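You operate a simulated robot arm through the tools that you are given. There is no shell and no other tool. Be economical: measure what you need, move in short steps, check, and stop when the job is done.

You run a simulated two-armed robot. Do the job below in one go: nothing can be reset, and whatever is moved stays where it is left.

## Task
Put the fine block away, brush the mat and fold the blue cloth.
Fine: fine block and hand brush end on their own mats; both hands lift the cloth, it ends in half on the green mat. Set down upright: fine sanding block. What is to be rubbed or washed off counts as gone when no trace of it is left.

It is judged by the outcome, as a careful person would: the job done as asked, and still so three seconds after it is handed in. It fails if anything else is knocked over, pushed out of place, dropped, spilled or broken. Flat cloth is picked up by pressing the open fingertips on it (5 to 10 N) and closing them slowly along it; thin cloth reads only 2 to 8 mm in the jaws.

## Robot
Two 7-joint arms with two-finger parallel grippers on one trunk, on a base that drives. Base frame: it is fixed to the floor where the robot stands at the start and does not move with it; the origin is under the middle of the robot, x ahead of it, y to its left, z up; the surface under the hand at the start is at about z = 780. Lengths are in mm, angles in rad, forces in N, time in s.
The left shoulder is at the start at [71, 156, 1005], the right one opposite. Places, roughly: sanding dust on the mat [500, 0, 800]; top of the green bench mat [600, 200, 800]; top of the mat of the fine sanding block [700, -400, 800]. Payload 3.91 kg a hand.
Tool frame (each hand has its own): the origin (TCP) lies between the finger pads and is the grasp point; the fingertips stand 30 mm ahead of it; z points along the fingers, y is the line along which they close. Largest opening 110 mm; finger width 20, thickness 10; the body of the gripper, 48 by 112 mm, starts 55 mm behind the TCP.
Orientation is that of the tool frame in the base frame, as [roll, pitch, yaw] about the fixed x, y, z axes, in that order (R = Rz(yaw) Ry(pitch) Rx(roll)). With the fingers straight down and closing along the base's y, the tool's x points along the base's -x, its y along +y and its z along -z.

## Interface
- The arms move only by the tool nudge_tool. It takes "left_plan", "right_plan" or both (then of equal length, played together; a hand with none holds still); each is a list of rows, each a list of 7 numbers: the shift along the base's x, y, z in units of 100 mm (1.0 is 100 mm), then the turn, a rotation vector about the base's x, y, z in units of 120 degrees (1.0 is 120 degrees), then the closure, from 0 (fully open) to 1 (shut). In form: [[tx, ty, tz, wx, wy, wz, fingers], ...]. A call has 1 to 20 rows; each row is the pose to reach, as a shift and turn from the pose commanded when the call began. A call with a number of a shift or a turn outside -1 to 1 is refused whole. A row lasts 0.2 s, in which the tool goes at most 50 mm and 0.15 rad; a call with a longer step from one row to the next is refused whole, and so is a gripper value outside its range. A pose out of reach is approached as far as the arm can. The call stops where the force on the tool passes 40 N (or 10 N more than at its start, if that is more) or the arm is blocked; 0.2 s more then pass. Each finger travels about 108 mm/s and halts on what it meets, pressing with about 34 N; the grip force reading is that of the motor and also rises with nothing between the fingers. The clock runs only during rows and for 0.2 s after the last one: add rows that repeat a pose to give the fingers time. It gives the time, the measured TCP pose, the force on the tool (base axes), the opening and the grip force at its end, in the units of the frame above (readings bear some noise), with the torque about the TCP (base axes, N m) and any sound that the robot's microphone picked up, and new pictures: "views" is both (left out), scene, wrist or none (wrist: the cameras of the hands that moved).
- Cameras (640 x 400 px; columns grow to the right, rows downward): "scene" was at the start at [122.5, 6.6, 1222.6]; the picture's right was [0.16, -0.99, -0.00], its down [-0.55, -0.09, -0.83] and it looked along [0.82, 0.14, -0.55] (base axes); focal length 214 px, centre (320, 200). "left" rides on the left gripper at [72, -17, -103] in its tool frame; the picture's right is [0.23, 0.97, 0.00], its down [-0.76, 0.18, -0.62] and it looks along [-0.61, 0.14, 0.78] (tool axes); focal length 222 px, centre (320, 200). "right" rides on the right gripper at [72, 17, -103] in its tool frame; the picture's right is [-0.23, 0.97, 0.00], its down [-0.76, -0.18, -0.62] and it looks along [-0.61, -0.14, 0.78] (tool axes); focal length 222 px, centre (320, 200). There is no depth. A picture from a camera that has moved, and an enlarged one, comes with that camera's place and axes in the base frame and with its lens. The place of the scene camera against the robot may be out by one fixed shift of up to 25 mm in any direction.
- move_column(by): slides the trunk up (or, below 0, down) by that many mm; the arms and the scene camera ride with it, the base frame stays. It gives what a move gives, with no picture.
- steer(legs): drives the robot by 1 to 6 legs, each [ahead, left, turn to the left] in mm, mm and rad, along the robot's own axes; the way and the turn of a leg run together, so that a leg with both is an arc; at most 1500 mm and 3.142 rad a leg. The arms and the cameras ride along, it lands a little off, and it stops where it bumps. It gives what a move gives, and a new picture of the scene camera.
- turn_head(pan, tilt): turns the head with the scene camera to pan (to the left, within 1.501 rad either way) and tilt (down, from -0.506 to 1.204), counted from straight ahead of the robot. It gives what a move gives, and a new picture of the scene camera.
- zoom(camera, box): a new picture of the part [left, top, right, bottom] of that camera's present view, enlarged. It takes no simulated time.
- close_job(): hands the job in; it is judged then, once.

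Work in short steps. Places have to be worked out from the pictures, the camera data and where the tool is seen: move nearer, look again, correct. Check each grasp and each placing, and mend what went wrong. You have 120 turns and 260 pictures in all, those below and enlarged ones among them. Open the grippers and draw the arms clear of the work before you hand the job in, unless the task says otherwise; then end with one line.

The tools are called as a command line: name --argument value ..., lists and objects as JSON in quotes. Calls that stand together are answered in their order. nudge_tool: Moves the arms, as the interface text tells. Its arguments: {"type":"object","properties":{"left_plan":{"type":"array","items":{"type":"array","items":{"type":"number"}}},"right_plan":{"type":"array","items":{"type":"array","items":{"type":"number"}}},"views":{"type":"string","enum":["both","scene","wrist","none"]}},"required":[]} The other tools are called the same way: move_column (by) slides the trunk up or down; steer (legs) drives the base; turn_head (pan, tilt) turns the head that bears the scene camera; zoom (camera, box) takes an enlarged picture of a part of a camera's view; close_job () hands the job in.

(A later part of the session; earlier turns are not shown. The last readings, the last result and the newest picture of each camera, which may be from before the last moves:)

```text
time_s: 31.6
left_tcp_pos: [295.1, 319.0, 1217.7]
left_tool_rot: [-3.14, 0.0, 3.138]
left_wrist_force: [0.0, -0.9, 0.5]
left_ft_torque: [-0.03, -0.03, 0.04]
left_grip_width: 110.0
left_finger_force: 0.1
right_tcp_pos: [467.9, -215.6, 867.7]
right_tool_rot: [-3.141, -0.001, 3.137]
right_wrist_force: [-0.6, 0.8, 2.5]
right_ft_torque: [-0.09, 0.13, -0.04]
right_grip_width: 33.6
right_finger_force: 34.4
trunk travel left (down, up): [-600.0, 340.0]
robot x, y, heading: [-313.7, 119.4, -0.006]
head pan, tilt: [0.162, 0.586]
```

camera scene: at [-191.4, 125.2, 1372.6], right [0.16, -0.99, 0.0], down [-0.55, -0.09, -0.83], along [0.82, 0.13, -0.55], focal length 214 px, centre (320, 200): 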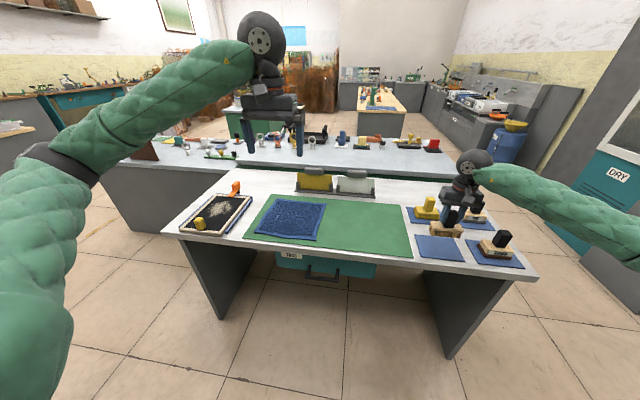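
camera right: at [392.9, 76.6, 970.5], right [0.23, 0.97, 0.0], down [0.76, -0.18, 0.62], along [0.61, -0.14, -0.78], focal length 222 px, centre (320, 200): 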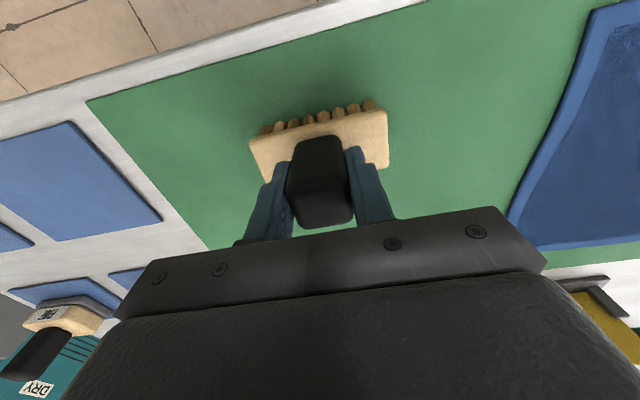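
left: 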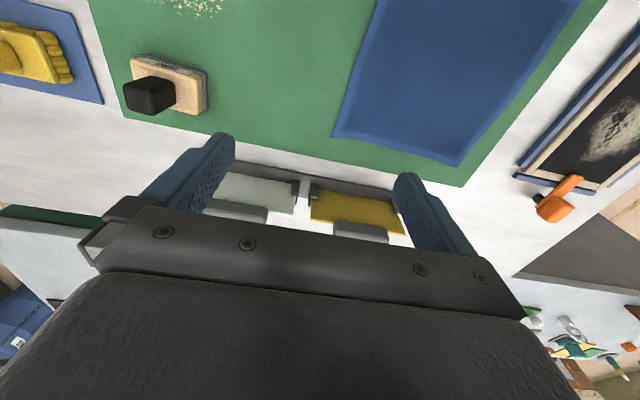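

Light contact is made, so I open and rise.

nudge_tool --right_plan '[[0, 0, 0, 0, 0, 0, 0.7], [0, 0, 0, 0, 0, 0, 0.5], [0, 0, 0, 0, 0, 0, 0.3], [0, 0, 0, 0, 0, 0, 0.3], [0, 0, 0.3, 0, 0, 0, 0.3], [0, 0, 0.7, 0, 0, 0, 0.3], [0, 0, 1, 0, 0, 0, 0.3]]' --views "both"

```text
time_s: 33.2
left_tcp_pos: [294.2, 318.5, 1217.2]
left_tool_rot: [-3.141, 0.001, 3.138]
left_wrist_force: [-0.6, -0.4, -0.4]
left_ft_torque: [0.03, -0.04, 0.0]
left_grip_width: 110.0
left_finger_force: 0.1
right_tcp_pos: [465.5, -217.6, 969.1]
right_tool_rot: [3.142, 0.0, 3.138]
right_wrist_force: [-0.4, 0.2, 1.1]
right_ft_torque: [0.02, 0.0, -0.03]
right_grip_width: 76.9
right_finger_force: 0.0
trunk travel left (down, up): [-600.0, 340.0]
robot x, y, heading: [-314.1, 122.3, -0.006]
head pan, tilt: [0.162, 0.586]
camera scene: at [-191.9, 127.2, 1372.6], right [0.16, -0.99, 0.0], down [-0.55, -0.09, -0.83], along [0.82, 0.13, -0.55], focal length 214 px, centre (320, 200)
camera right: at [394.5, -201.4, 1073.0], right [0.23, 0.97, 0.0], down [0.76, -0.18, 0.62], along [0.61, -0.14, -0.78], focal length 222 px, centre (320, 200)
```

scene: 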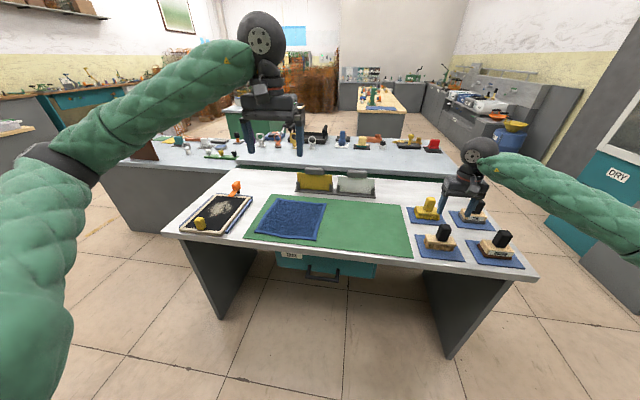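
right: 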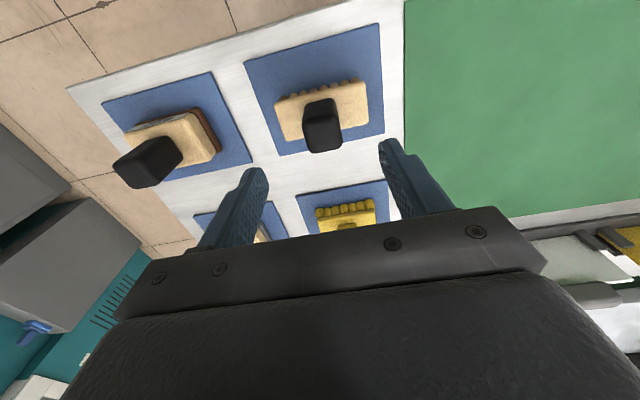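

The brush is on its mat. Now the cloth, roughly x 428–682 and y 232–482. I bring the hands nearer each other and raise the right one, then lower the trunk and drive in front of the cloth.

nudge_tool --right_plan '[[-0.1, 0.1, 0.4, 0, 0, 0, 0.3], [-0.4, 0.3, 0.7, 0, 0, 0, 0.4], [-0.7, 0.5, 1, 0, 0, 0, 0.5], [-1, 0.8, 1, 0, 0, 0, 0.6]]' --left_plan '[[-0.1, -0.2, 0, 0, 0, 0, 0.2], [-0.2, -0.5, 0, 0, 0, 0, 0.4], [-0.35, -0.8, 0, 0, 0, 0, 0.5], [-0.5, -1, 0, 0, 0, 0, 0.6]]' --views "none"

move_column --by -150

steer --legs '[[195, 236, 0]]'

```text
time_s: 34.2
left_tcp_pos: [243.0, 216.5, 1217.6]
left_tool_rot: [3.141, 0.001, 3.139]
left_wrist_force: [-0.2, -0.3, 0.3]
left_ft_torque: [0.01, -0.02, 0.01]
left_grip_width: 44.0
left_finger_force: 0.1
right_tcp_pos: [367.2, -138.0, 1066.4]
right_tool_rot: [3.142, 0.0, 3.138]
right_wrist_force: [0.2, 0.4, 0.0]
right_ft_torque: [0.0, 0.04, 0.01]
right_grip_width: 43.8
right_finger_force: 0.1
trunk travel left (down, up): [-600.0, 340.0]
robot x, y, heading: [-315.8, 124.0, -0.003]
head pan, tilt: [0.162, 0.586]
```

```text
time_s: 36.0
left_tcp_pos: [242.8, 218.2, 1067.9]
left_tool_rot: [3.141, 0.002, 3.138]
left_wrist_force: [-0.4, 0.0, -0.4]
left_ft_torque: [-0.01, 0.0, -0.01]
left_grip_width: 44.1
left_finger_force: 0.0
right_tcp_pos: [366.1, -137.7, 917.3]
right_tool_rot: [-3.141, 0.0, 3.138]
right_wrist_force: [0.1, 0.2, 0.5]
right_ft_torque: [0.02, 0.0, 0.03]
right_grip_width: 44.2
right_finger_force: 0.0
trunk travel left (down, up): [-450.0, 490.0]
robot x, y, heading: [-310.3, 123.7, 0.0]
head pan, tilt: [0.162, 0.586]
```

```text
time_s: 38.1
left_tcp_pos: [442.3, 448.9, 1068.0]
left_tool_rot: [-3.139, -0.001, 3.133]
left_wrist_force: [1.0, -0.6, -0.2]
left_ft_torque: [-0.03, -0.01, -0.02]
left_grip_width: 43.8
left_finger_force: 0.1
right_tcp_pos: [563.4, 92.1, 914.4]
right_tool_rot: [-3.141, -0.001, 3.132]
right_wrist_force: [0.5, -0.3, 0.2]
right_ft_torque: [-0.01, -0.01, -0.01]
right_grip_width: 44.0
right_finger_force: 0.1
trunk travel left (down, up): [-450.0, 490.0]
robot x, y, heading: [-115.0, 354.1, -0.006]
head pan, tilt: [0.162, 0.586]
camera scene: at [5.9, 360.6, 1222.5], right [0.15, -0.99, 0.0], down [-0.55, -0.08, -0.83], along [0.82, 0.13, -0.55], focal length 214 px, centre (320, 200)
```

scene: 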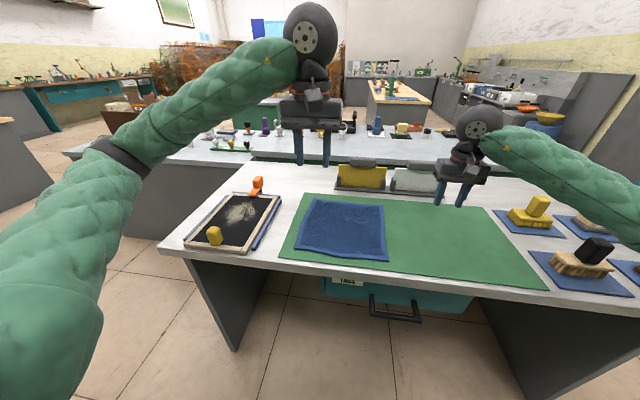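

The left hand is above the near-left corner area. I bring the right hand over, lower the left and look with the wrist cameras.

nudge_tool --right_plan '[[-0.25, 0.25, 0, 0, 0, 0, 0.6], [-0.5, 0.5, 0, 0, 0, 0, 0.6], [-0.75, 0.75, 0, 0, 0, 0, 0.6], [-1, 1, 0.1, 0, 0, 0, 0.6]]' --left_plan '[[0, 0, -0.25, 0, 0, 0, 0.6], [0, 0, -0.5, 0, 0, 0, 0.6], [0, 0, -0.75, 0, 0, 0, 0.6], [0, 0, -1, 0, 0, 0, 0.6]]' --views "both"

zoom --camera "scene" --box '[260, 170, 420, 270]'

```text
time_s: 39.1
left_tcp_pos: [441.0, 448.1, 967.9]
left_tool_rot: [3.142, -0.002, 3.133]
left_wrist_force: [-0.9, 1.0, 0.2]
left_ft_torque: [-0.01, -0.01, 0.02]
left_grip_width: 44.0
left_finger_force: 0.2
right_tcp_pos: [463.1, 192.4, 924.1]
right_tool_rot: [3.141, 0.0, 3.132]
right_wrist_force: [0.0, 0.6, 0.4]
right_ft_torque: [-0.03, 0.01, 0.0]
right_grip_width: 43.9
right_finger_force: 0.1
trunk travel left (down, up): [-450.0, 490.0]
robot x, y, heading: [-117.1, 353.4, -0.007]
head pan, tilt: [0.162, 0.586]
camera scene: at [5.3, 360.3, 1222.7], right [0.15, -0.99, 0.0], down [-0.55, -0.08, -0.83], along [0.82, 0.13, -0.55], focal length 214 px, centre (320, 200)
camera right: at [391.2, 208.5, 1028.9], right [0.24, 0.97, 0.0], down [0.76, -0.19, 0.62], along [0.61, -0.15, -0.78], focal length 222 px, centre (320, 200)
camera left: at [369.5, 433.0, 1072.7], right [-0.22, 0.98, 0.0], down [0.76, 0.17, 0.62], along [0.61, 0.14, -0.78], focal length 222 px, centre (320, 200)
```

scene: 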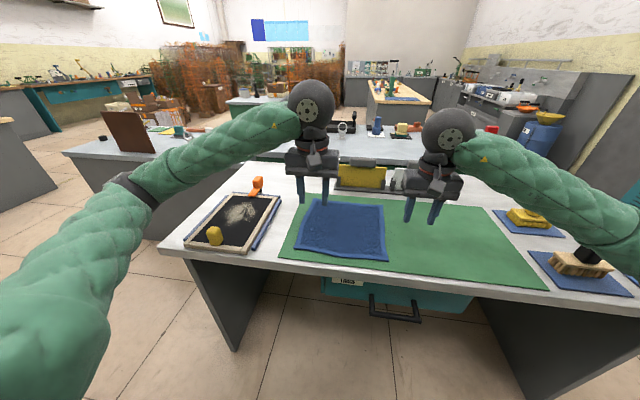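
right: 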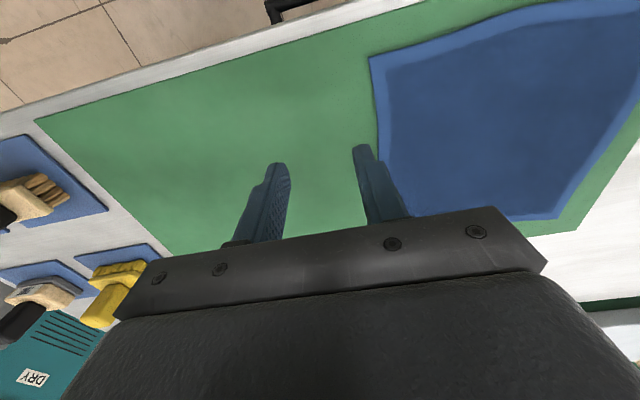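
left: 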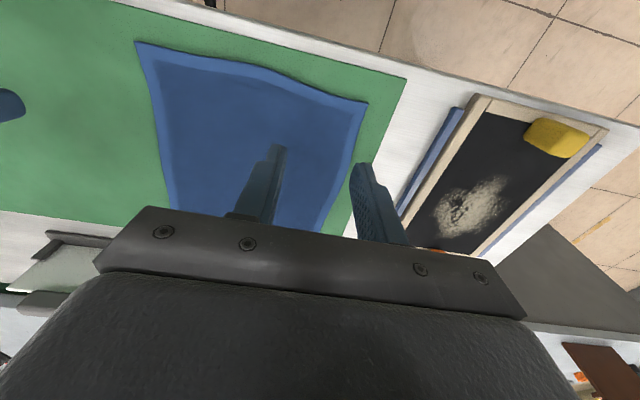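

```text
4.00 times, centred on (340, 220) of scene
camera zoom: at [5.3, 360.3, 1222.7], right [0.15, -0.99, 0.0], down [-0.55, -0.08, -0.83], along [0.82, 0.13, -0.55], focal length 858 px, centre (240, 120)
```

zoom: 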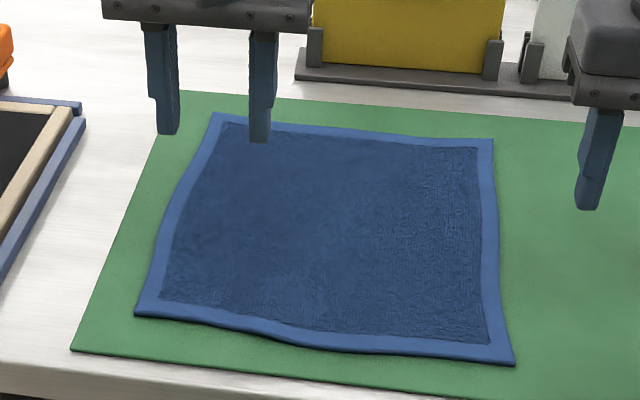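

Both wrist cameras agree: near-right corner (428, 248), near-left (432, 507). I'll pinch the near edge at y≈280 and y≈473 and fold it over to the far edge. I move above these points.

nudge_tool --right_plan '[[-0.05, 0.25, 0, 0, 0, 0, 0.68], [-0.1, 0.5, 0, 0, 0, 0, 0.68], [-0.18, 0.75, -0.1, 0, 0, 0, 0.68], [-0.18, 0.88, -0.4, 0, 0, 0, 0.68], [-0.18, 0.88, -0.7, 0, 0, 0, 0.68]]' --left_plan '[[0, 0.1, -0.2, 0, 0, 0, 0.68], [0.06, 0.25, -0.4, 0, 0, 0, 0.68], [0.06, 0.25, -0.6, 0, 0, 0, 0.68], [0.06, 0.25, -0.8, 0, 0, 0, 0.68], [0.06, 0.25, -1, 0, 0, 0, 0.68]]' --views "both"

zoom --camera "scene" --box '[260, 170, 420, 270]'

```text
time_s: 40.3
left_tcp_pos: [447.7, 473.4, 866.2]
left_tool_rot: [-3.14, 0.0, 3.133]
left_wrist_force: [0.1, -0.4, 0.3]
left_ft_torque: [0.02, -0.02, -0.01]
left_grip_width: 35.3
left_finger_force: 0.1
right_tcp_pos: [445.1, 280.4, 855.5]
right_tool_rot: [-3.141, 0.002, 3.131]
right_wrist_force: [-0.2, 0.3, -0.5]
right_ft_torque: [0.04, 0.03, 0.03]
right_grip_width: 35.2
right_finger_force: 0.0
trunk travel left (down, up): [-450.0, 490.0]
robot x, y, heading: [-117.3, 355.4, -0.008]
head pan, tilt: [0.162, 0.586]
camera scene: at [5.4, 359.8, 1222.7], right [0.15, -0.99, 0.0], down [-0.55, -0.08, -0.83], along [0.82, 0.13, -0.55], focal length 214 px, centre (320, 200)
camera right: at [373.5, 296.6, 960.0], right [0.24, 0.97, 0.0], down [0.76, -0.19, 0.62], along [0.61, -0.15, -0.78], focal length 222 px, centre (320, 200)
camera left: at [375.3, 457.7, 970.6], right [-0.22, 0.98, 0.0], down [0.76, 0.17, 0.62], along [0.61, 0.14, -0.78], focal length 222 px, centre (320, 200)
```

scene: 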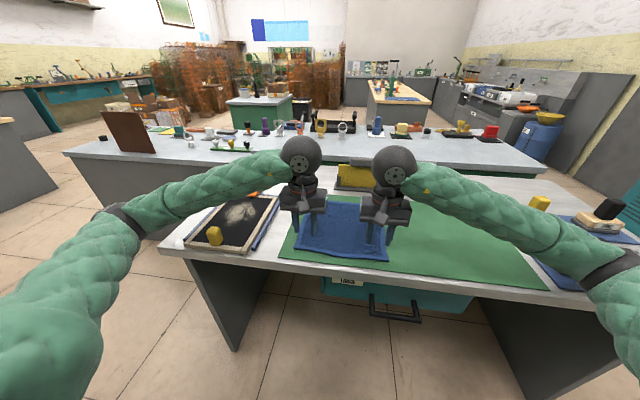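
right: 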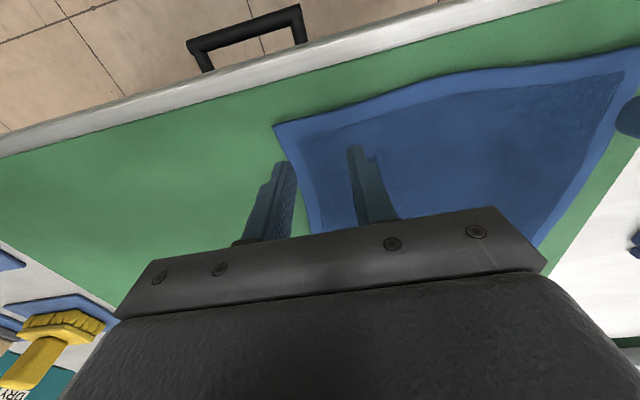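
left: 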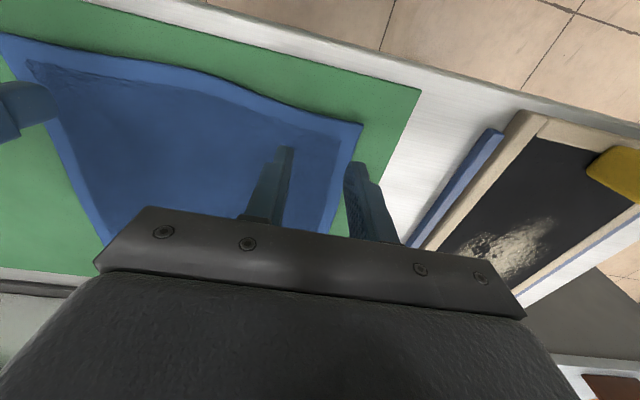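

```text
4.00 times, centred on (340, 220) of scene
camera zoom: at [5.4, 359.8, 1222.7], right [0.15, -0.99, 0.0], down [-0.55, -0.08, -0.83], along [0.82, 0.13, -0.55], focal length 858 px, centre (240, 120)
```

zoom: 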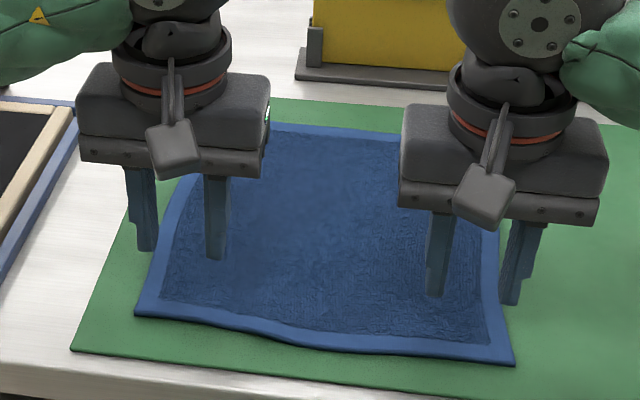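

The corners are confirmed. I descend to just above the cloth (TCP z≈820).

nudge_tool --right_plan '[[0, 0, -0.2, 0, 0, 0, 0.68], [0, 0, -0.35, 0, 0, 0, 0.68], [0, 0, -0.37, 0, 0, 0, 0.68], [0, 0, -0.38, 0, 0, 0, 0.68]]' --left_plan '[[0, 0, -0.25, 0, 0, 0, 0.68], [0, 0, -0.45, 0, 0, 0, 0.68], [0, 0, -0.47, 0, 0, 0, 0.68], [0, 0, -0.48, 0, 0, 0, 0.68]]' --views "none"

```text
time_s: 41.3
left_tcp_pos: [446.1, 475.5, 819.3]
left_tool_rot: [-3.138, 0.001, 3.133]
left_wrist_force: [1.2, 0.0, -0.5]
left_ft_torque: [0.01, 0.0, 0.01]
left_grip_width: 35.2
left_finger_force: 0.2
right_tcp_pos: [442.6, 282.9, 820.0]
right_tool_rot: [-3.139, 0.001, 3.133]
right_wrist_force: [-0.3, 0.9, 0.8]
right_ft_torque: [0.02, 0.03, -0.05]
right_grip_width: 35.5
right_finger_force: 0.1
trunk travel left (down, up): [-450.0, 490.0]
robot x, y, heading: [-118.8, 352.8, -0.008]
head pan, tilt: [0.162, 0.586]
```

No contact yet; I go down 3 mm more.

nudge_tool --right_plan '[[0.01, 0, -0.01, 0, 0, 0, 0.68], [0.01, 0, -0.02, 0, 0, 0, 0.68], [0.01, 0, -0.03, 0, 0, 0, 0.68], [0.01, 0, -0.03, 0, 0, 0, 0.68]]' --left_plan '[[0, 0, -0.01, 0, 0, 0, 0.68], [0, 0, -0.02, 0, 0, 0, 0.68], [0, 0, -0.03, 0, 0, 0, 0.68], [0, 0, -0.03, 0, 0, 0, 0.68]]' --views "none"

```text
time_s: 42.3
left_tcp_pos: [446.3, 472.7, 817.5]
left_tool_rot: [-3.141, 0.001, 3.132]
left_wrist_force: [3.6, 3.0, 6.2]
left_ft_torque: [0.07, -0.11, -0.02]
left_grip_width: 35.0
left_finger_force: 0.4
right_tcp_pos: [443.4, 281.2, 816.4]
right_tool_rot: [-3.141, 0.002, 3.134]
right_wrist_force: [-10.3, 13.0, 23.6]
right_ft_torque: [0.38, 0.3, -0.05]
right_grip_width: 35.2
right_finger_force: 0.0
trunk travel left (down, up): [-450.0, 490.0]
robot x, y, heading: [-118.8, 354.6, -0.012]
head pan, tilt: [0.162, 0.586]
```

The left presses with 6 N and the right with 24 N. I raise the right by 2 mm to bring both into range.

nudge_tool --right_plan '[[0, 0, 0.02, 0, 0, 0, 0.68], [0, 0, 0.02, 0, 0, 0, 0.68]]' --left_plan '[[0, 0, 0, 0, 0, 0, 0.68], [0, 0, 0, 0, 0, 0, 0.68]]' --views "none"

```text
time_s: 42.9
left_tcp_pos: [445.8, 473.6, 816.9]
left_tool_rot: [3.141, 0.001, 3.132]
left_wrist_force: [-1.3, 9.0, 11.3]
left_ft_torque: [0.28, 0.03, 0.01]
left_grip_width: 35.4
left_finger_force: 0.4
right_tcp_pos: [443.7, 280.9, 816.8]
right_tool_rot: [-3.141, 0.001, 3.132]
right_wrist_force: [-4.0, 4.0, 6.8]
right_ft_torque: [0.13, 0.1, -0.01]
right_grip_width: 35.5
right_finger_force: 0.3
trunk travel left (down, up): [-450.0, 490.0]
robot x, y, heading: [-115.8, 356.5, -0.006]
head pan, tilt: [0.162, 0.586]
```

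Both presses are around 7–11 N. I close slowly along the cloth.

nudge_tool --right_plan '[[0, 0, 0, 0, 0, 0, 0.71], [0, 0, 0, 0, 0, 0, 0.74], [0, 0, 0, 0, 0, 0, 0.77], [0, 0, 0, 0, 0, 0, 0.8], [0, 0, 0, 0, 0, 0, 0.83], [0, 0, 0, 0, 0, 0, 0.86], [0, 0, 0, 0, 0, 0, 0.89], [0, 0, 0, 0, 0, 0, 0.92], [0, 0, 0, 0, 0, 0, 0.95], [0, 0, 0, 0, 0, 0, 0.98], [0, 0, 0, 0, 0, 0, 1], [0, 0, 0, 0, 0, 0, 1]]' --left_plan '[[0, 0, 0, 0, 0, 0, 0.71], [0, 0, 0, 0, 0, 0, 0.74], [0, 0, 0, 0, 0, 0, 0.77], [0, 0, 0, 0, 0, 0, 0.8], [0, 0, 0, 0, 0, 0, 0.83], [0, 0, 0, 0, 0, 0, 0.86], [0, 0, 0, 0, 0, 0, 0.89], [0, 0, 0, 0, 0, 0, 0.92], [0, 0, 0, 0, 0, 0, 0.95], [0, 0, 0, 0, 0, 0, 0.98], [0, 0, 0, 0, 0, 0, 1], [0, 0, 0, 0, 0, 0, 1]]' --views "both"

zoom --camera "scene" --box '[260, 170, 420, 270]'

```text
time_s: 45.5
left_tcp_pos: [445.9, 472.3, 817.1]
left_tool_rot: [-3.14, -0.002, 3.132]
left_wrist_force: [-0.7, -6.7, 12.4]
left_ft_torque: [-0.22, 0.01, 0.02]
left_grip_width: 4.0
left_finger_force: 33.9
right_tcp_pos: [445.3, 279.2, 817.7]
right_tool_rot: [3.141, 0.003, 3.132]
right_wrist_force: [0.3, 7.4, 4.7]
right_ft_torque: [0.22, -0.02, -0.02]
right_grip_width: 3.7
right_finger_force: 34.0
trunk travel left (down, up): [-450.0, 490.0]
robot x, y, heading: [-115.2, 351.1, -0.011]
head pan, tilt: [0.162, 0.586]
camera scene: at [4.2, 359.8, 1222.8], right [0.15, -0.99, 0.0], down [-0.55, -0.08, -0.83], along [0.82, 0.13, -0.55], focal length 214 px, centre (320, 200)
camera right: at [373.2, 296.2, 921.7], right [0.24, 0.97, 0.0], down [0.76, -0.19, 0.62], along [0.61, -0.15, -0.78], focal length 222 px, centre (320, 200)
camera left: at [374.3, 457.2, 921.1], right [-0.22, 0.98, 0.0], down [0.76, 0.17, 0.62], along [0.61, 0.14, -0.78], focal length 222 px, centre (320, 200)
```

scene: 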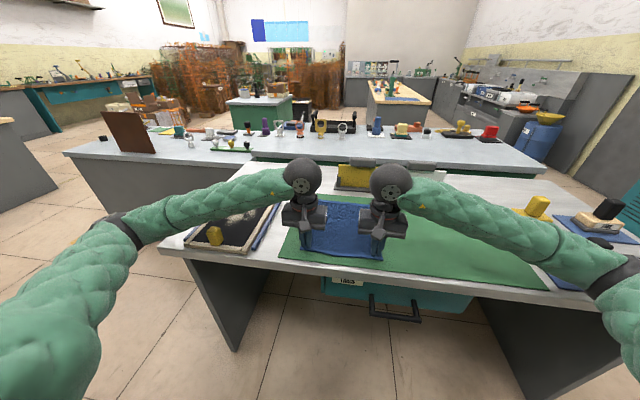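
right: 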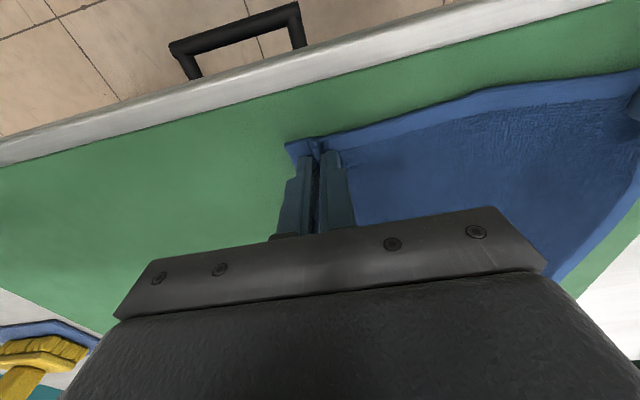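
left: 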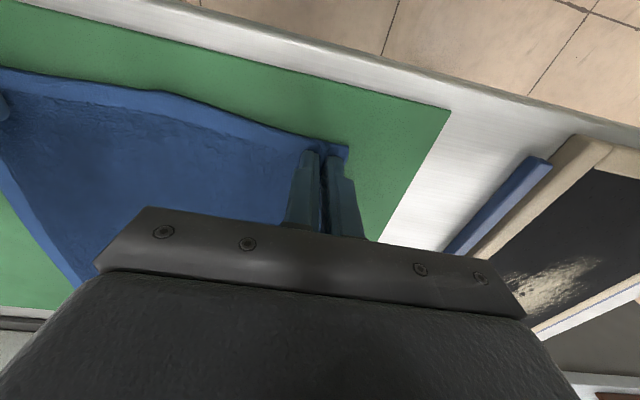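

```text
4.00 times, centred on (340, 220) of scene
camera zoom: at [4.2, 359.8, 1222.8], right [0.15, -0.99, 0.0], down [-0.55, -0.08, -0.83], along [0.82, 0.13, -0.55], focal length 858 px, centre (240, 120)
```

zoom: 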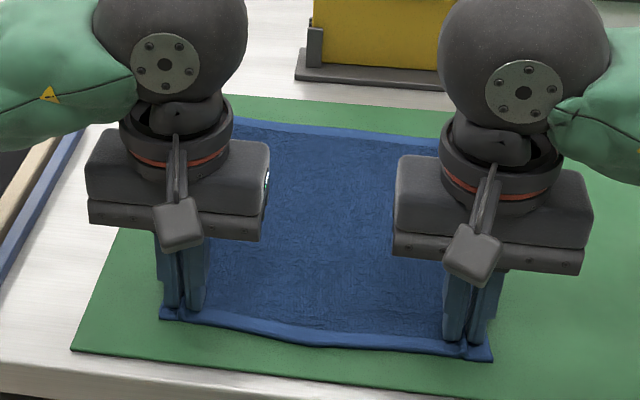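

Both jaws read about 4 mm with the cloth between them. I lift and carry the near edge forward along an arc.

nudge_tool --right_plan '[[0, 0, 0.1, 0, 0, 0, 1], [0.03, 0, 0.25, 0, 0, 0, 1], [0.08, 0, 0.4, 0, 0, 0, 1], [0.16, 0, 0.55, 0, 0, 0, 1], [0.28, 0, 0.68, 0, 0, 0, 1], [0.42, 0, 0.8, 0, 0, 0, 1], [0.58, 0, 0.9, 0, 0, 0, 1], [0.75, 0, 0.97, 0, 0, 0, 1], [0.95, 0, 1, 0, 0, 0, 1]]' --left_plan '[[0, 0, 0.1, 0, 0, 0, 1], [0.03, 0, 0.25, 0, 0, 0, 1], [0.08, 0, 0.4, 0, 0, 0, 1], [0.16, 0, 0.55, 0, 0, 0, 1], [0.28, 0, 0.68, 0, 0, 0, 1], [0.42, 0, 0.8, 0, 0, 0, 1], [0.58, 0, 0.9, 0, 0, 0, 1], [0.75, 0, 0.97, 0, 0, 0, 1], [0.95, 0, 1, 0, 0, 0, 1]]' --views "both"

zoom --camera "scene" --box '[260, 170, 420, 270]'

```text
time_s: 47.5
left_tcp_pos: [543.0, 472.5, 915.7]
left_tool_rot: [-3.141, -0.001, 3.132]
left_wrist_force: [-0.7, -7.5, -0.1]
left_ft_torque: [-0.21, -0.02, 0.02]
left_grip_width: 3.7
left_finger_force: 33.8
right_tcp_pos: [541.8, 280.6, 916.5]
right_tool_rot: [3.141, 0.001, 3.133]
right_wrist_force: [1.1, 7.9, 0.1]
right_ft_torque: [0.21, 0.06, 0.0]
right_grip_width: 3.8
right_finger_force: 34.3
trunk travel left (down, up): [-450.0, 490.0]
robot x, y, heading: [-115.2, 354.6, -0.016]
head pan, tilt: [0.162, 0.586]
camera scene: at [5.7, 359.9, 1222.5], right [0.15, -0.99, 0.0], down [-0.55, -0.08, -0.83], along [0.82, 0.13, -0.55], focal length 214 px, centre (320, 200)
camera right: at [470.4, 296.7, 1019.8], right [0.24, 0.97, 0.0], down [0.76, -0.18, 0.62], along [0.61, -0.15, -0.78], focal length 222 px, centre (320, 200)
camera left: at [470.4, 457.6, 1020.2], right [-0.22, 0.98, 0.0], down [0.76, 0.17, 0.62], along [0.61, 0.14, -0.78], focal length 222 px, centre (320, 200)
```

scene: 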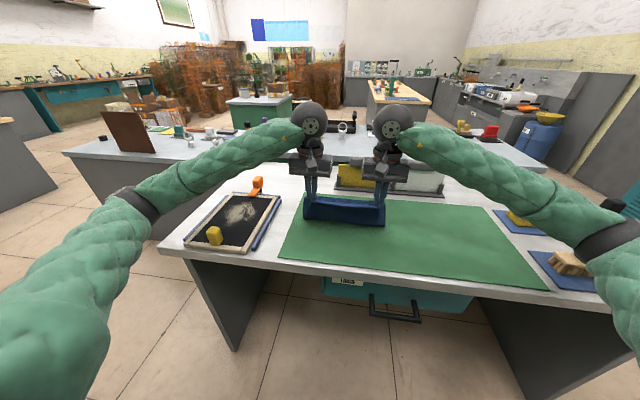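
right: 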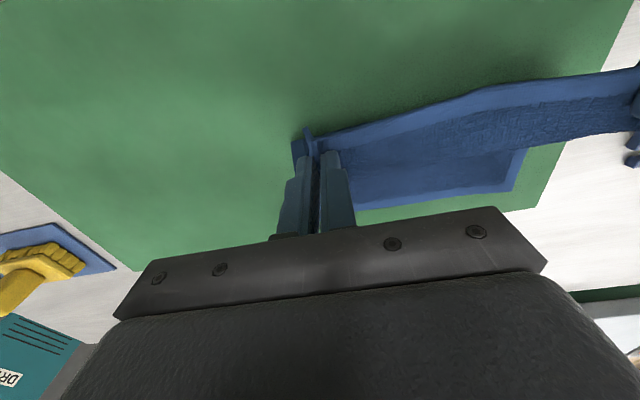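
left: 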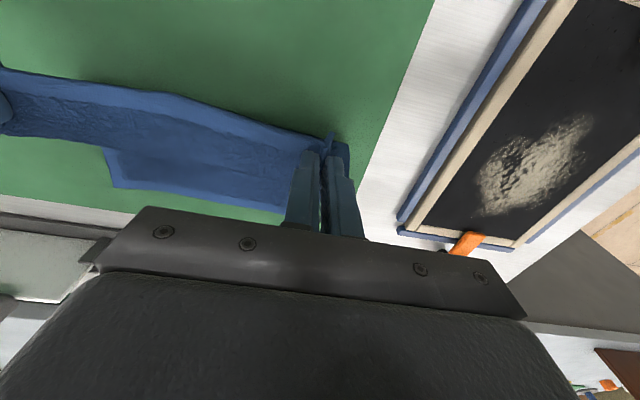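

```text
4.00 times, centred on (340, 220) of scene
camera zoom: at [5.7, 359.9, 1222.5], right [0.15, -0.99, 0.0], down [-0.55, -0.08, -0.83], along [0.82, 0.13, -0.55], focal length 858 px, centre (240, 120)
```

zoom: 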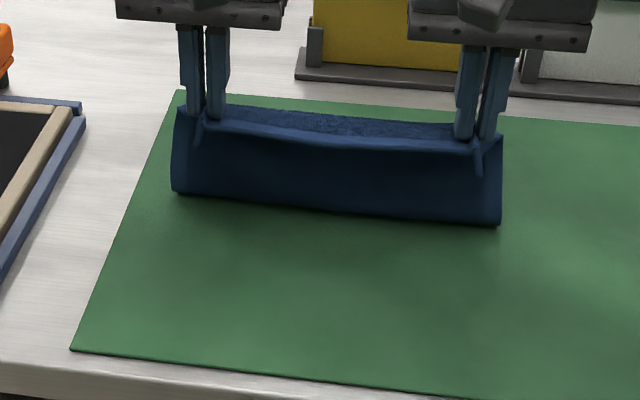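

The hem hangs neatly between both hands. The far edge lies at x≈691 (right) to 698 (left), so I carry on forward and down, with a slight shift to the right.

nudge_tool --right_plan '[[0.18, -0.02, 0, 0, 0, 0, 1], [0.36, -0.04, -0.03, 0, 0, 0, 1], [0.54, -0.05, -0.09, 0, 0, 0, 1], [0.72, -0.07, -0.18, 0, 0, 0, 1], [0.88, -0.08, -0.3, 0, 0, 0, 1], [1, -0.1, -0.42, 0, 0, 0, 1]]' --left_plan '[[0.18, -0.02, 0, 0, 0, 0, 1], [0.36, -0.04, -0.03, 0, 0, 0, 1], [0.54, -0.05, -0.09, 0, 0, 0, 1], [0.72, -0.07, -0.18, 0, 0, 0, 1], [0.88, -0.08, -0.3, 0, 0, 0, 1], [1, -0.1, -0.42, 0, 0, 0, 1]]' --views "both"

zoom --camera "scene" --box '[260, 150, 420, 250]'

```text
time_s: 48.9
left_tcp_pos: [641.9, 461.4, 875.4]
left_tool_rot: [3.142, 0.0, 3.131]
left_wrist_force: [0.6, -6.4, -0.3]
left_ft_torque: [-0.18, 0.0, 0.05]
left_grip_width: 3.8
left_finger_force: 34.4
right_tcp_pos: [642.4, 268.1, 875.6]
right_tool_rot: [-3.141, 0.0, 3.132]
right_wrist_force: [-0.2, 6.0, -0.4]
right_ft_torque: [0.19, 0.01, -0.02]
right_grip_width: 3.7
right_finger_force: 34.4
trunk travel left (down, up): [-450.0, 490.0]
robot x, y, heading: [-114.6, 353.3, -0.012]
head pan, tilt: [0.162, 0.586]
camera scene: at [5.6, 359.8, 1222.6], right [0.15, -0.99, 0.0], down [-0.55, -0.08, -0.83], along [0.82, 0.13, -0.55], focal length 214 px, centre (320, 200)
camera right: at [569.7, 285.5, 979.9], right [0.24, 0.97, 0.0], down [0.76, -0.19, 0.62], along [0.6, -0.15, -0.78], focal length 222 px, centre (320, 200)
camera left: at [570.0, 445.6, 978.8], right [-0.22, 0.98, 0.0], down [0.76, 0.17, 0.62], along [0.61, 0.14, -0.78], focal length 222 px, centre (320, 200)
```

scene: 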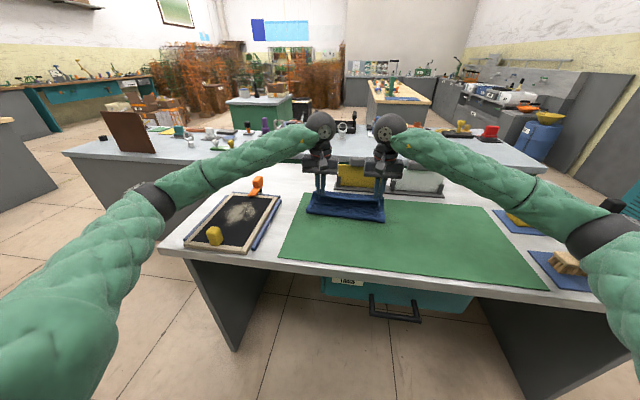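
right: 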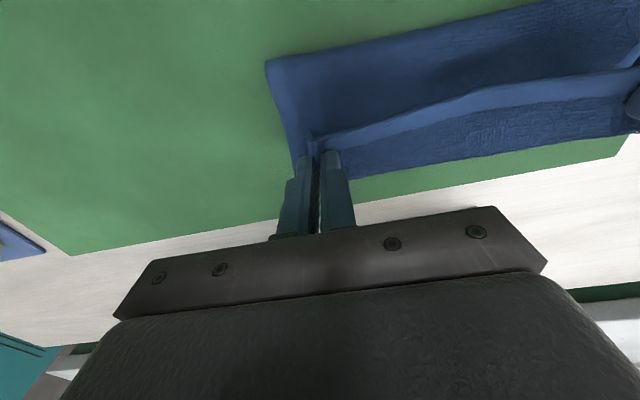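
left: 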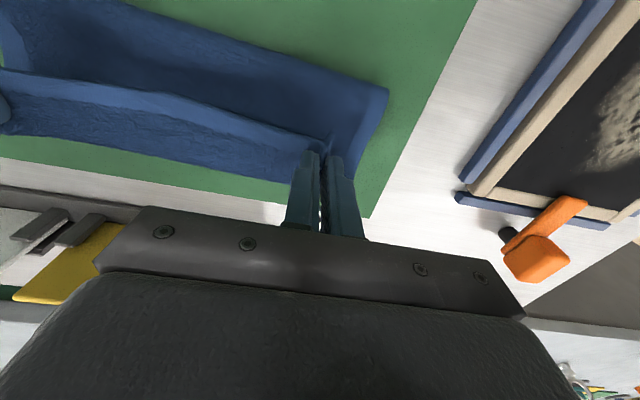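

```text
4.00 times, centred on (340, 200) of scene
camera zoom: at [5.6, 359.8, 1222.6], right [0.15, -0.99, 0.0], down [-0.55, -0.08, -0.83], along [0.82, 0.13, -0.55], focal length 858 px, centre (240, 200)
```

zoom: 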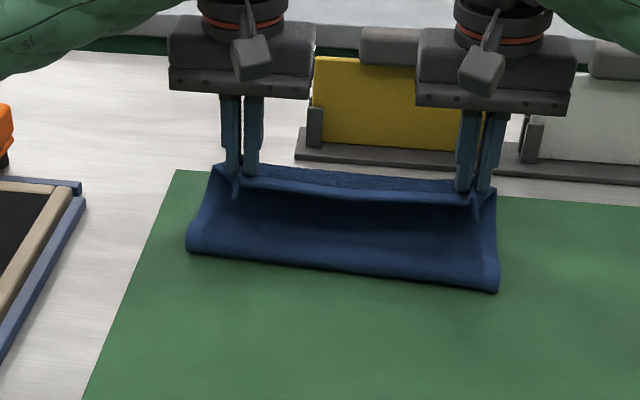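

The fold is forming well. I lower the hem onto the far edge.

nudge_tool --right_plan '[[0.12, 0, -0.12, 0, 0, 0, 1], [0.24, 0, -0.24, 0, 0, 0, 1], [0.34, 0, -0.36, 0, 0, 0, 1], [0.4, 0, -0.46, 0, 0, 0, 1], [0.4, 0, -0.5, 0, 0, 0, 1], [0.4, 0, -0.52, 0, 0, 0, 1]]' --left_plan '[[0.12, 0, -0.12, 0, 0, 0, 1], [0.24, 0, -0.24, 0, 0, 0, 1], [0.36, 0, -0.36, 0, 0, 0, 1], [0.45, 0, -0.46, 0, 0, 0, 1], [0.45, 0, -0.5, 0, 0, 0, 1], [0.45, 0, -0.52, 0, 0, 0, 1]]' --views "both"

zoom --camera "scene" --box '[260, 150, 420, 250]'

```text
time_s: 50.3
left_tcp_pos: [685.8, 460.7, 824.2]
left_tool_rot: [-3.141, -0.001, 3.133]
left_wrist_force: [-0.8, -8.2, 4.1]
left_ft_torque: [-0.2, 0.07, 0.05]
left_grip_width: 3.6
left_finger_force: 34.2
right_tcp_pos: [680.7, 269.3, 825.6]
right_tool_rot: [-3.141, 0.002, 3.133]
right_wrist_force: [0.5, 7.3, 2.9]
right_ft_torque: [0.26, -0.04, 0.04]
right_grip_width: 3.7
right_finger_force: 34.4
trunk travel left (down, up): [-450.0, 490.0]
robot x, y, heading: [-121.9, 355.9, -0.009]
head pan, tilt: [0.162, 0.586]
camera scene: at [4.7, 359.9, 1222.8], right [0.15, -0.99, 0.0], down [-0.55, -0.08, -0.83], along [0.82, 0.13, -0.55], focal length 214 px, centre (320, 200)
camera right: at [609.4, 286.0, 928.3], right [0.24, 0.97, 0.0], down [0.76, -0.18, 0.62], along [0.61, -0.15, -0.78], focal length 222 px, centre (320, 200)
camera left: at [613.5, 446.5, 928.1], right [-0.22, 0.98, 0.0], down [0.76, 0.17, 0.62], along [0.61, 0.14, -0.78], focal length 222 px, centre (320, 200)
```

scene: 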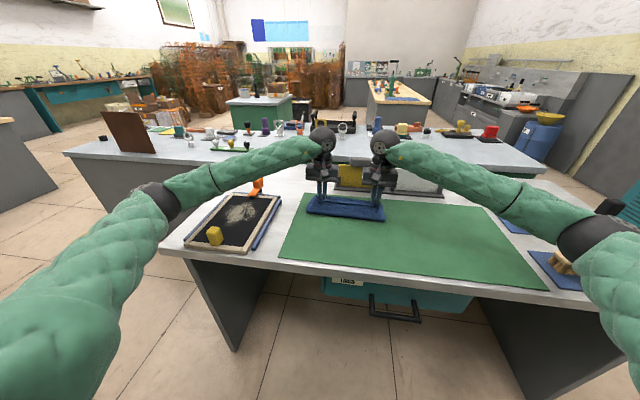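
right: 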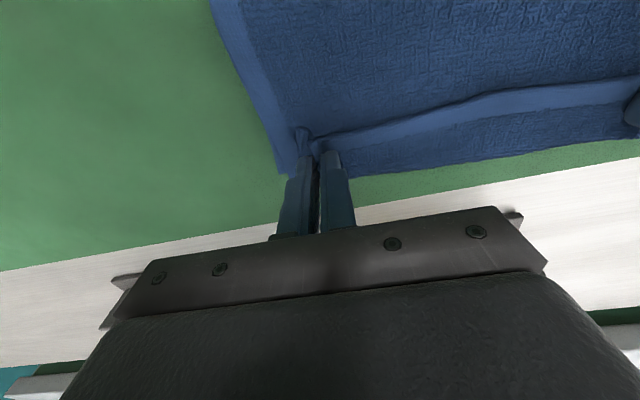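
left: 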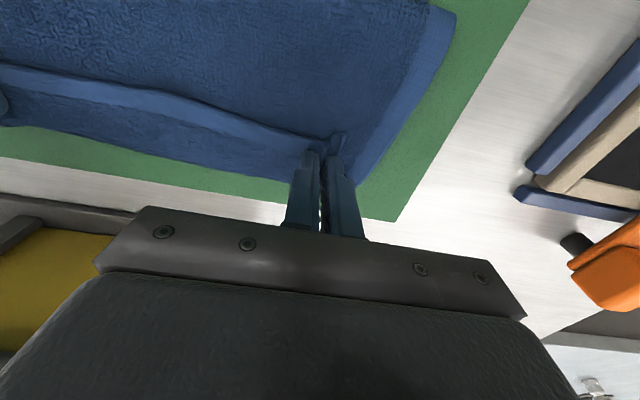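

```text
4.00 times, centred on (340, 200) of scene
camera zoom: at [4.7, 359.9, 1222.8], right [0.15, -0.99, 0.0], down [-0.55, -0.08, -0.83], along [0.82, 0.13, -0.55], focal length 858 px, centre (240, 200)
```

zoom: 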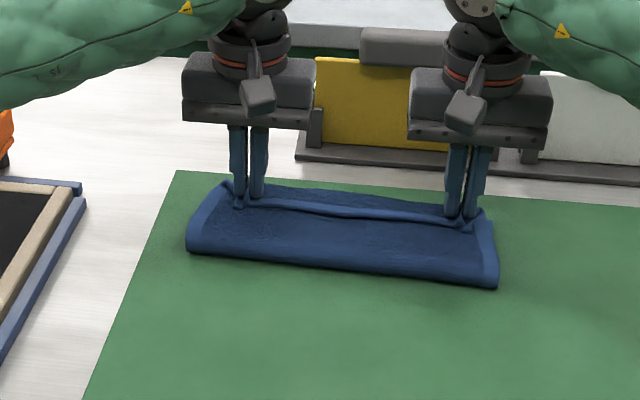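

The hem is down, but its free edge may be turned back towards the robot. I lift a little, pull 14 mm further out to take up the slack, and set it down again before looking.

nudge_tool --right_plan '[[0, 0, 0.1, 0, 0, 0, 1], [0.07, 0, 0.12, 0, 0, 0, 1], [0.14, 0, 0.1, 0, 0, 0, 1], [0.18, 0, 0.03, 0, 0, 0, 1], [0.18, 0, 0, 0, 0, 0, 1]]' --left_plan '[[0, 0, 0.1, 0, 0, 0, 1], [0.07, 0, 0.12, 0, 0, 0, 1], [0.14, 0, 0.1, 0, 0, 0, 1], [0.18, 0, 0.03, 0, 0, 0, 1], [0.18, 0, 0, 0, 0, 0, 1]]' --views "wrist"

zoom --camera "scene" --box '[280, 165, 400, 240]'

```text
time_s: 51.5
left_tcp_pos: [704.4, 461.0, 823.1]
left_tool_rot: [-3.141, 0.0, 3.133]
left_wrist_force: [-0.8, -7.3, 2.2]
left_ft_torque: [-0.18, 0.02, 0.03]
left_grip_width: 3.6
left_finger_force: 34.6
right_tcp_pos: [698.4, 268.9, 823.9]
right_tool_rot: [3.141, 0.003, 3.132]
right_wrist_force: [1.0, 6.8, 1.6]
right_ft_torque: [0.23, 0.03, 0.0]
right_grip_width: 3.8
right_finger_force: 33.7
trunk travel left (down, up): [-450.0, 490.0]
robot x, y, heading: [-116.4, 359.3, -0.013]
head pan, tilt: [0.162, 0.586]
camera right: at [626.9, 285.6, 927.1], right [0.24, 0.97, 0.0], down [0.76, -0.19, 0.62], along [0.61, -0.15, -0.78], focal length 222 px, centre (320, 200)
camera left: at [632.5, 446.2, 927.2], right [-0.22, 0.98, 0.0], down [0.76, 0.17, 0.62], along [0.61, 0.14, -0.78], focal length 222 px, centre (320, 200)
```

right: 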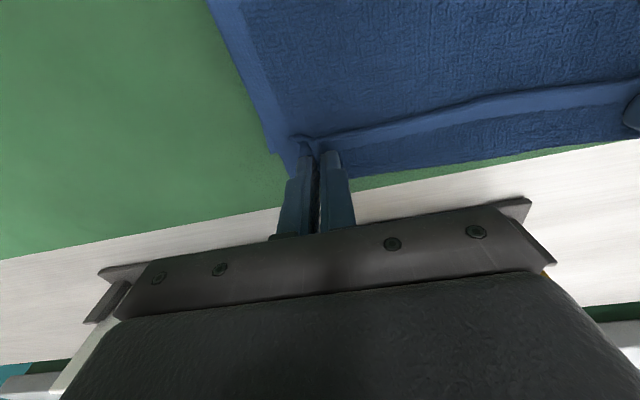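
left: 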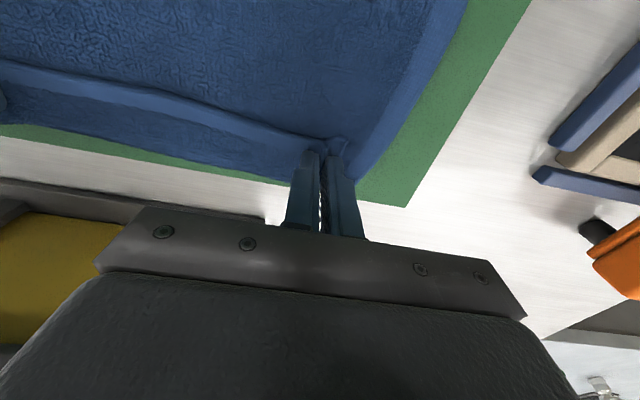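

```text
5.33 times, centred on (340, 202) of scene
camera zoom: at [4.8, 359.8, 1222.8], right [0.15, -0.99, 0.0], down [-0.55, -0.08, -0.83], along [0.82, 0.13, -0.55], focal length 1144 px, centre (213, 187)
```

zoom: 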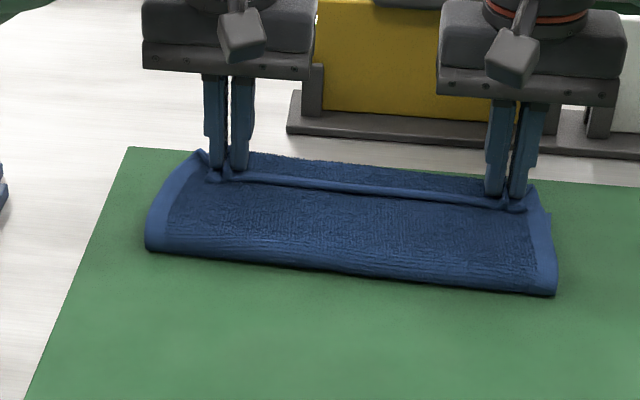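

The edge strip beyond the hands moves with them, so the hem is turned back on itself. I raise the hem a little, draw back, and tilt the hands so its free edge points up before letting go.

nudge_tool --right_plan '[[-0.05, 0, 0.15, 0, 0, 0, 1], [-0.14, 0, 0.35, 0, 0.06, 0, 1], [-0.14, 0, 0.4, 0, 0.12, 0, 1], [-0.14, 0, 0.4, 0, 0.18, 0, 1], [-0.14, 0, 0.4, 0, 0.24, 0, 1], [-0.14, 0, 0.4, 0, 0.3, 0, 1], [-0.14, 0, 0.4, 0, 0.334, 0, 1], [-0.14, 0, 0.4, 0, 0.334, 0, 1]]' --left_plan '[[-0.05, 0, 0.15, 0, 0, 0, 1], [-0.14, 0, 0.35, 0, 0.06, 0, 1], [-0.14, 0, 0.4, 0, 0.12, 0, 1], [-0.14, 0, 0.4, 0, 0.18, 0, 1], [-0.14, 0, 0.4, 0, 0.24, 0, 1], [-0.14, 0, 0.4, 0, 0.3, 0, 1], [-0.14, 0, 0.4, 0, 0.334, 0, 1], [-0.14, 0, 0.4, 0, 0.334, 0, 1]]' --views "both"

zoom --camera "scene" --box '[280, 155, 400, 230]'

```text
time_s: 53.3
left_tcp_pos: [691.4, 462.6, 862.9]
left_tool_rot: [-3.133, -0.702, 3.13]
left_wrist_force: [-0.7, -7.4, 0.0]
left_ft_torque: [-0.16, 0.0, 0.16]
left_grip_width: 3.9
left_finger_force: 33.7
right_tcp_pos: [684.5, 269.6, 862.7]
right_tool_rot: [-3.132, -0.702, 3.13]
right_wrist_force: [0.7, 7.9, -0.2]
right_ft_torque: [0.22, 0.0, -0.15]
right_grip_width: 3.5
right_finger_force: 34.4
trunk travel left (down, up): [-450.0, 490.0]
robot x, y, heading: [-115.6, 352.0, -0.009]
head pan, tilt: [0.162, 0.586]
camera scene: at [5.5, 359.8, 1222.6], right [0.15, -0.99, 0.0], down [-0.55, -0.08, -0.83], along [0.82, 0.13, -0.55], focal length 214 px, centre (320, 200)
camera right: at [696.7, 286.4, 988.7], right [0.18, 0.97, -0.15], down [0.98, -0.19, -0.01], along [-0.04, -0.15, -0.99], focal length 222 px, centre (320, 200)
camera left: at [702.5, 447.2, 989.5], right [-0.17, 0.98, 0.14], down [0.99, 0.17, -0.02], along [-0.04, 0.14, -0.99], focal length 222 px, centre (320, 200)
```

scene: 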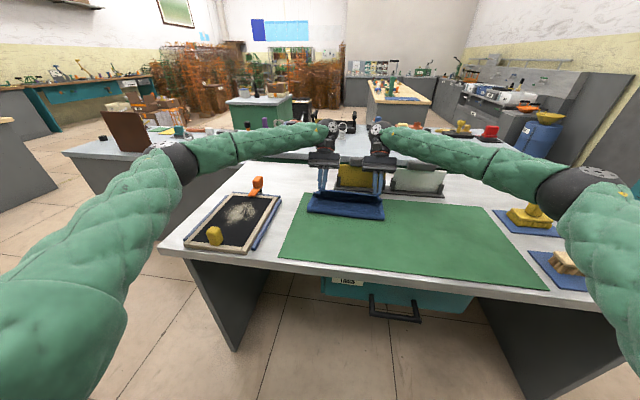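
right: 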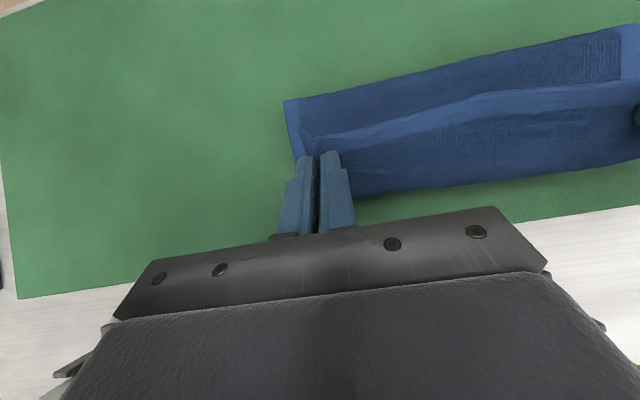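
left: 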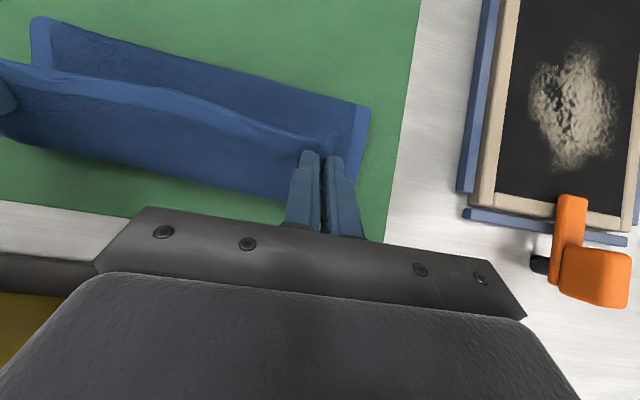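

```text
5.33 times, centred on (340, 192) of scene
camera zoom: at [5.5, 359.8, 1222.6], right [0.15, -0.99, 0.0], down [-0.55, -0.08, -0.83], along [0.82, 0.13, -0.55], focal length 1144 px, centre (213, 240)
```

zoom: 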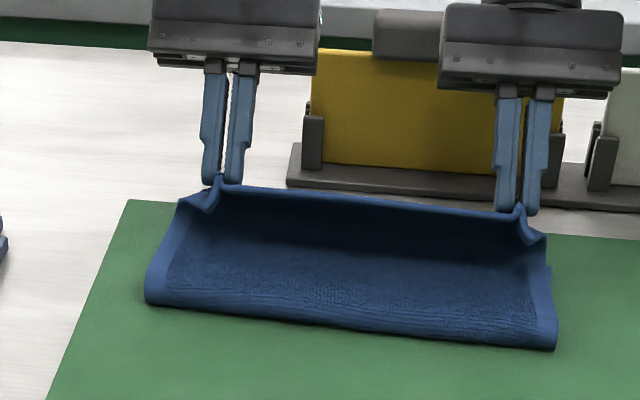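

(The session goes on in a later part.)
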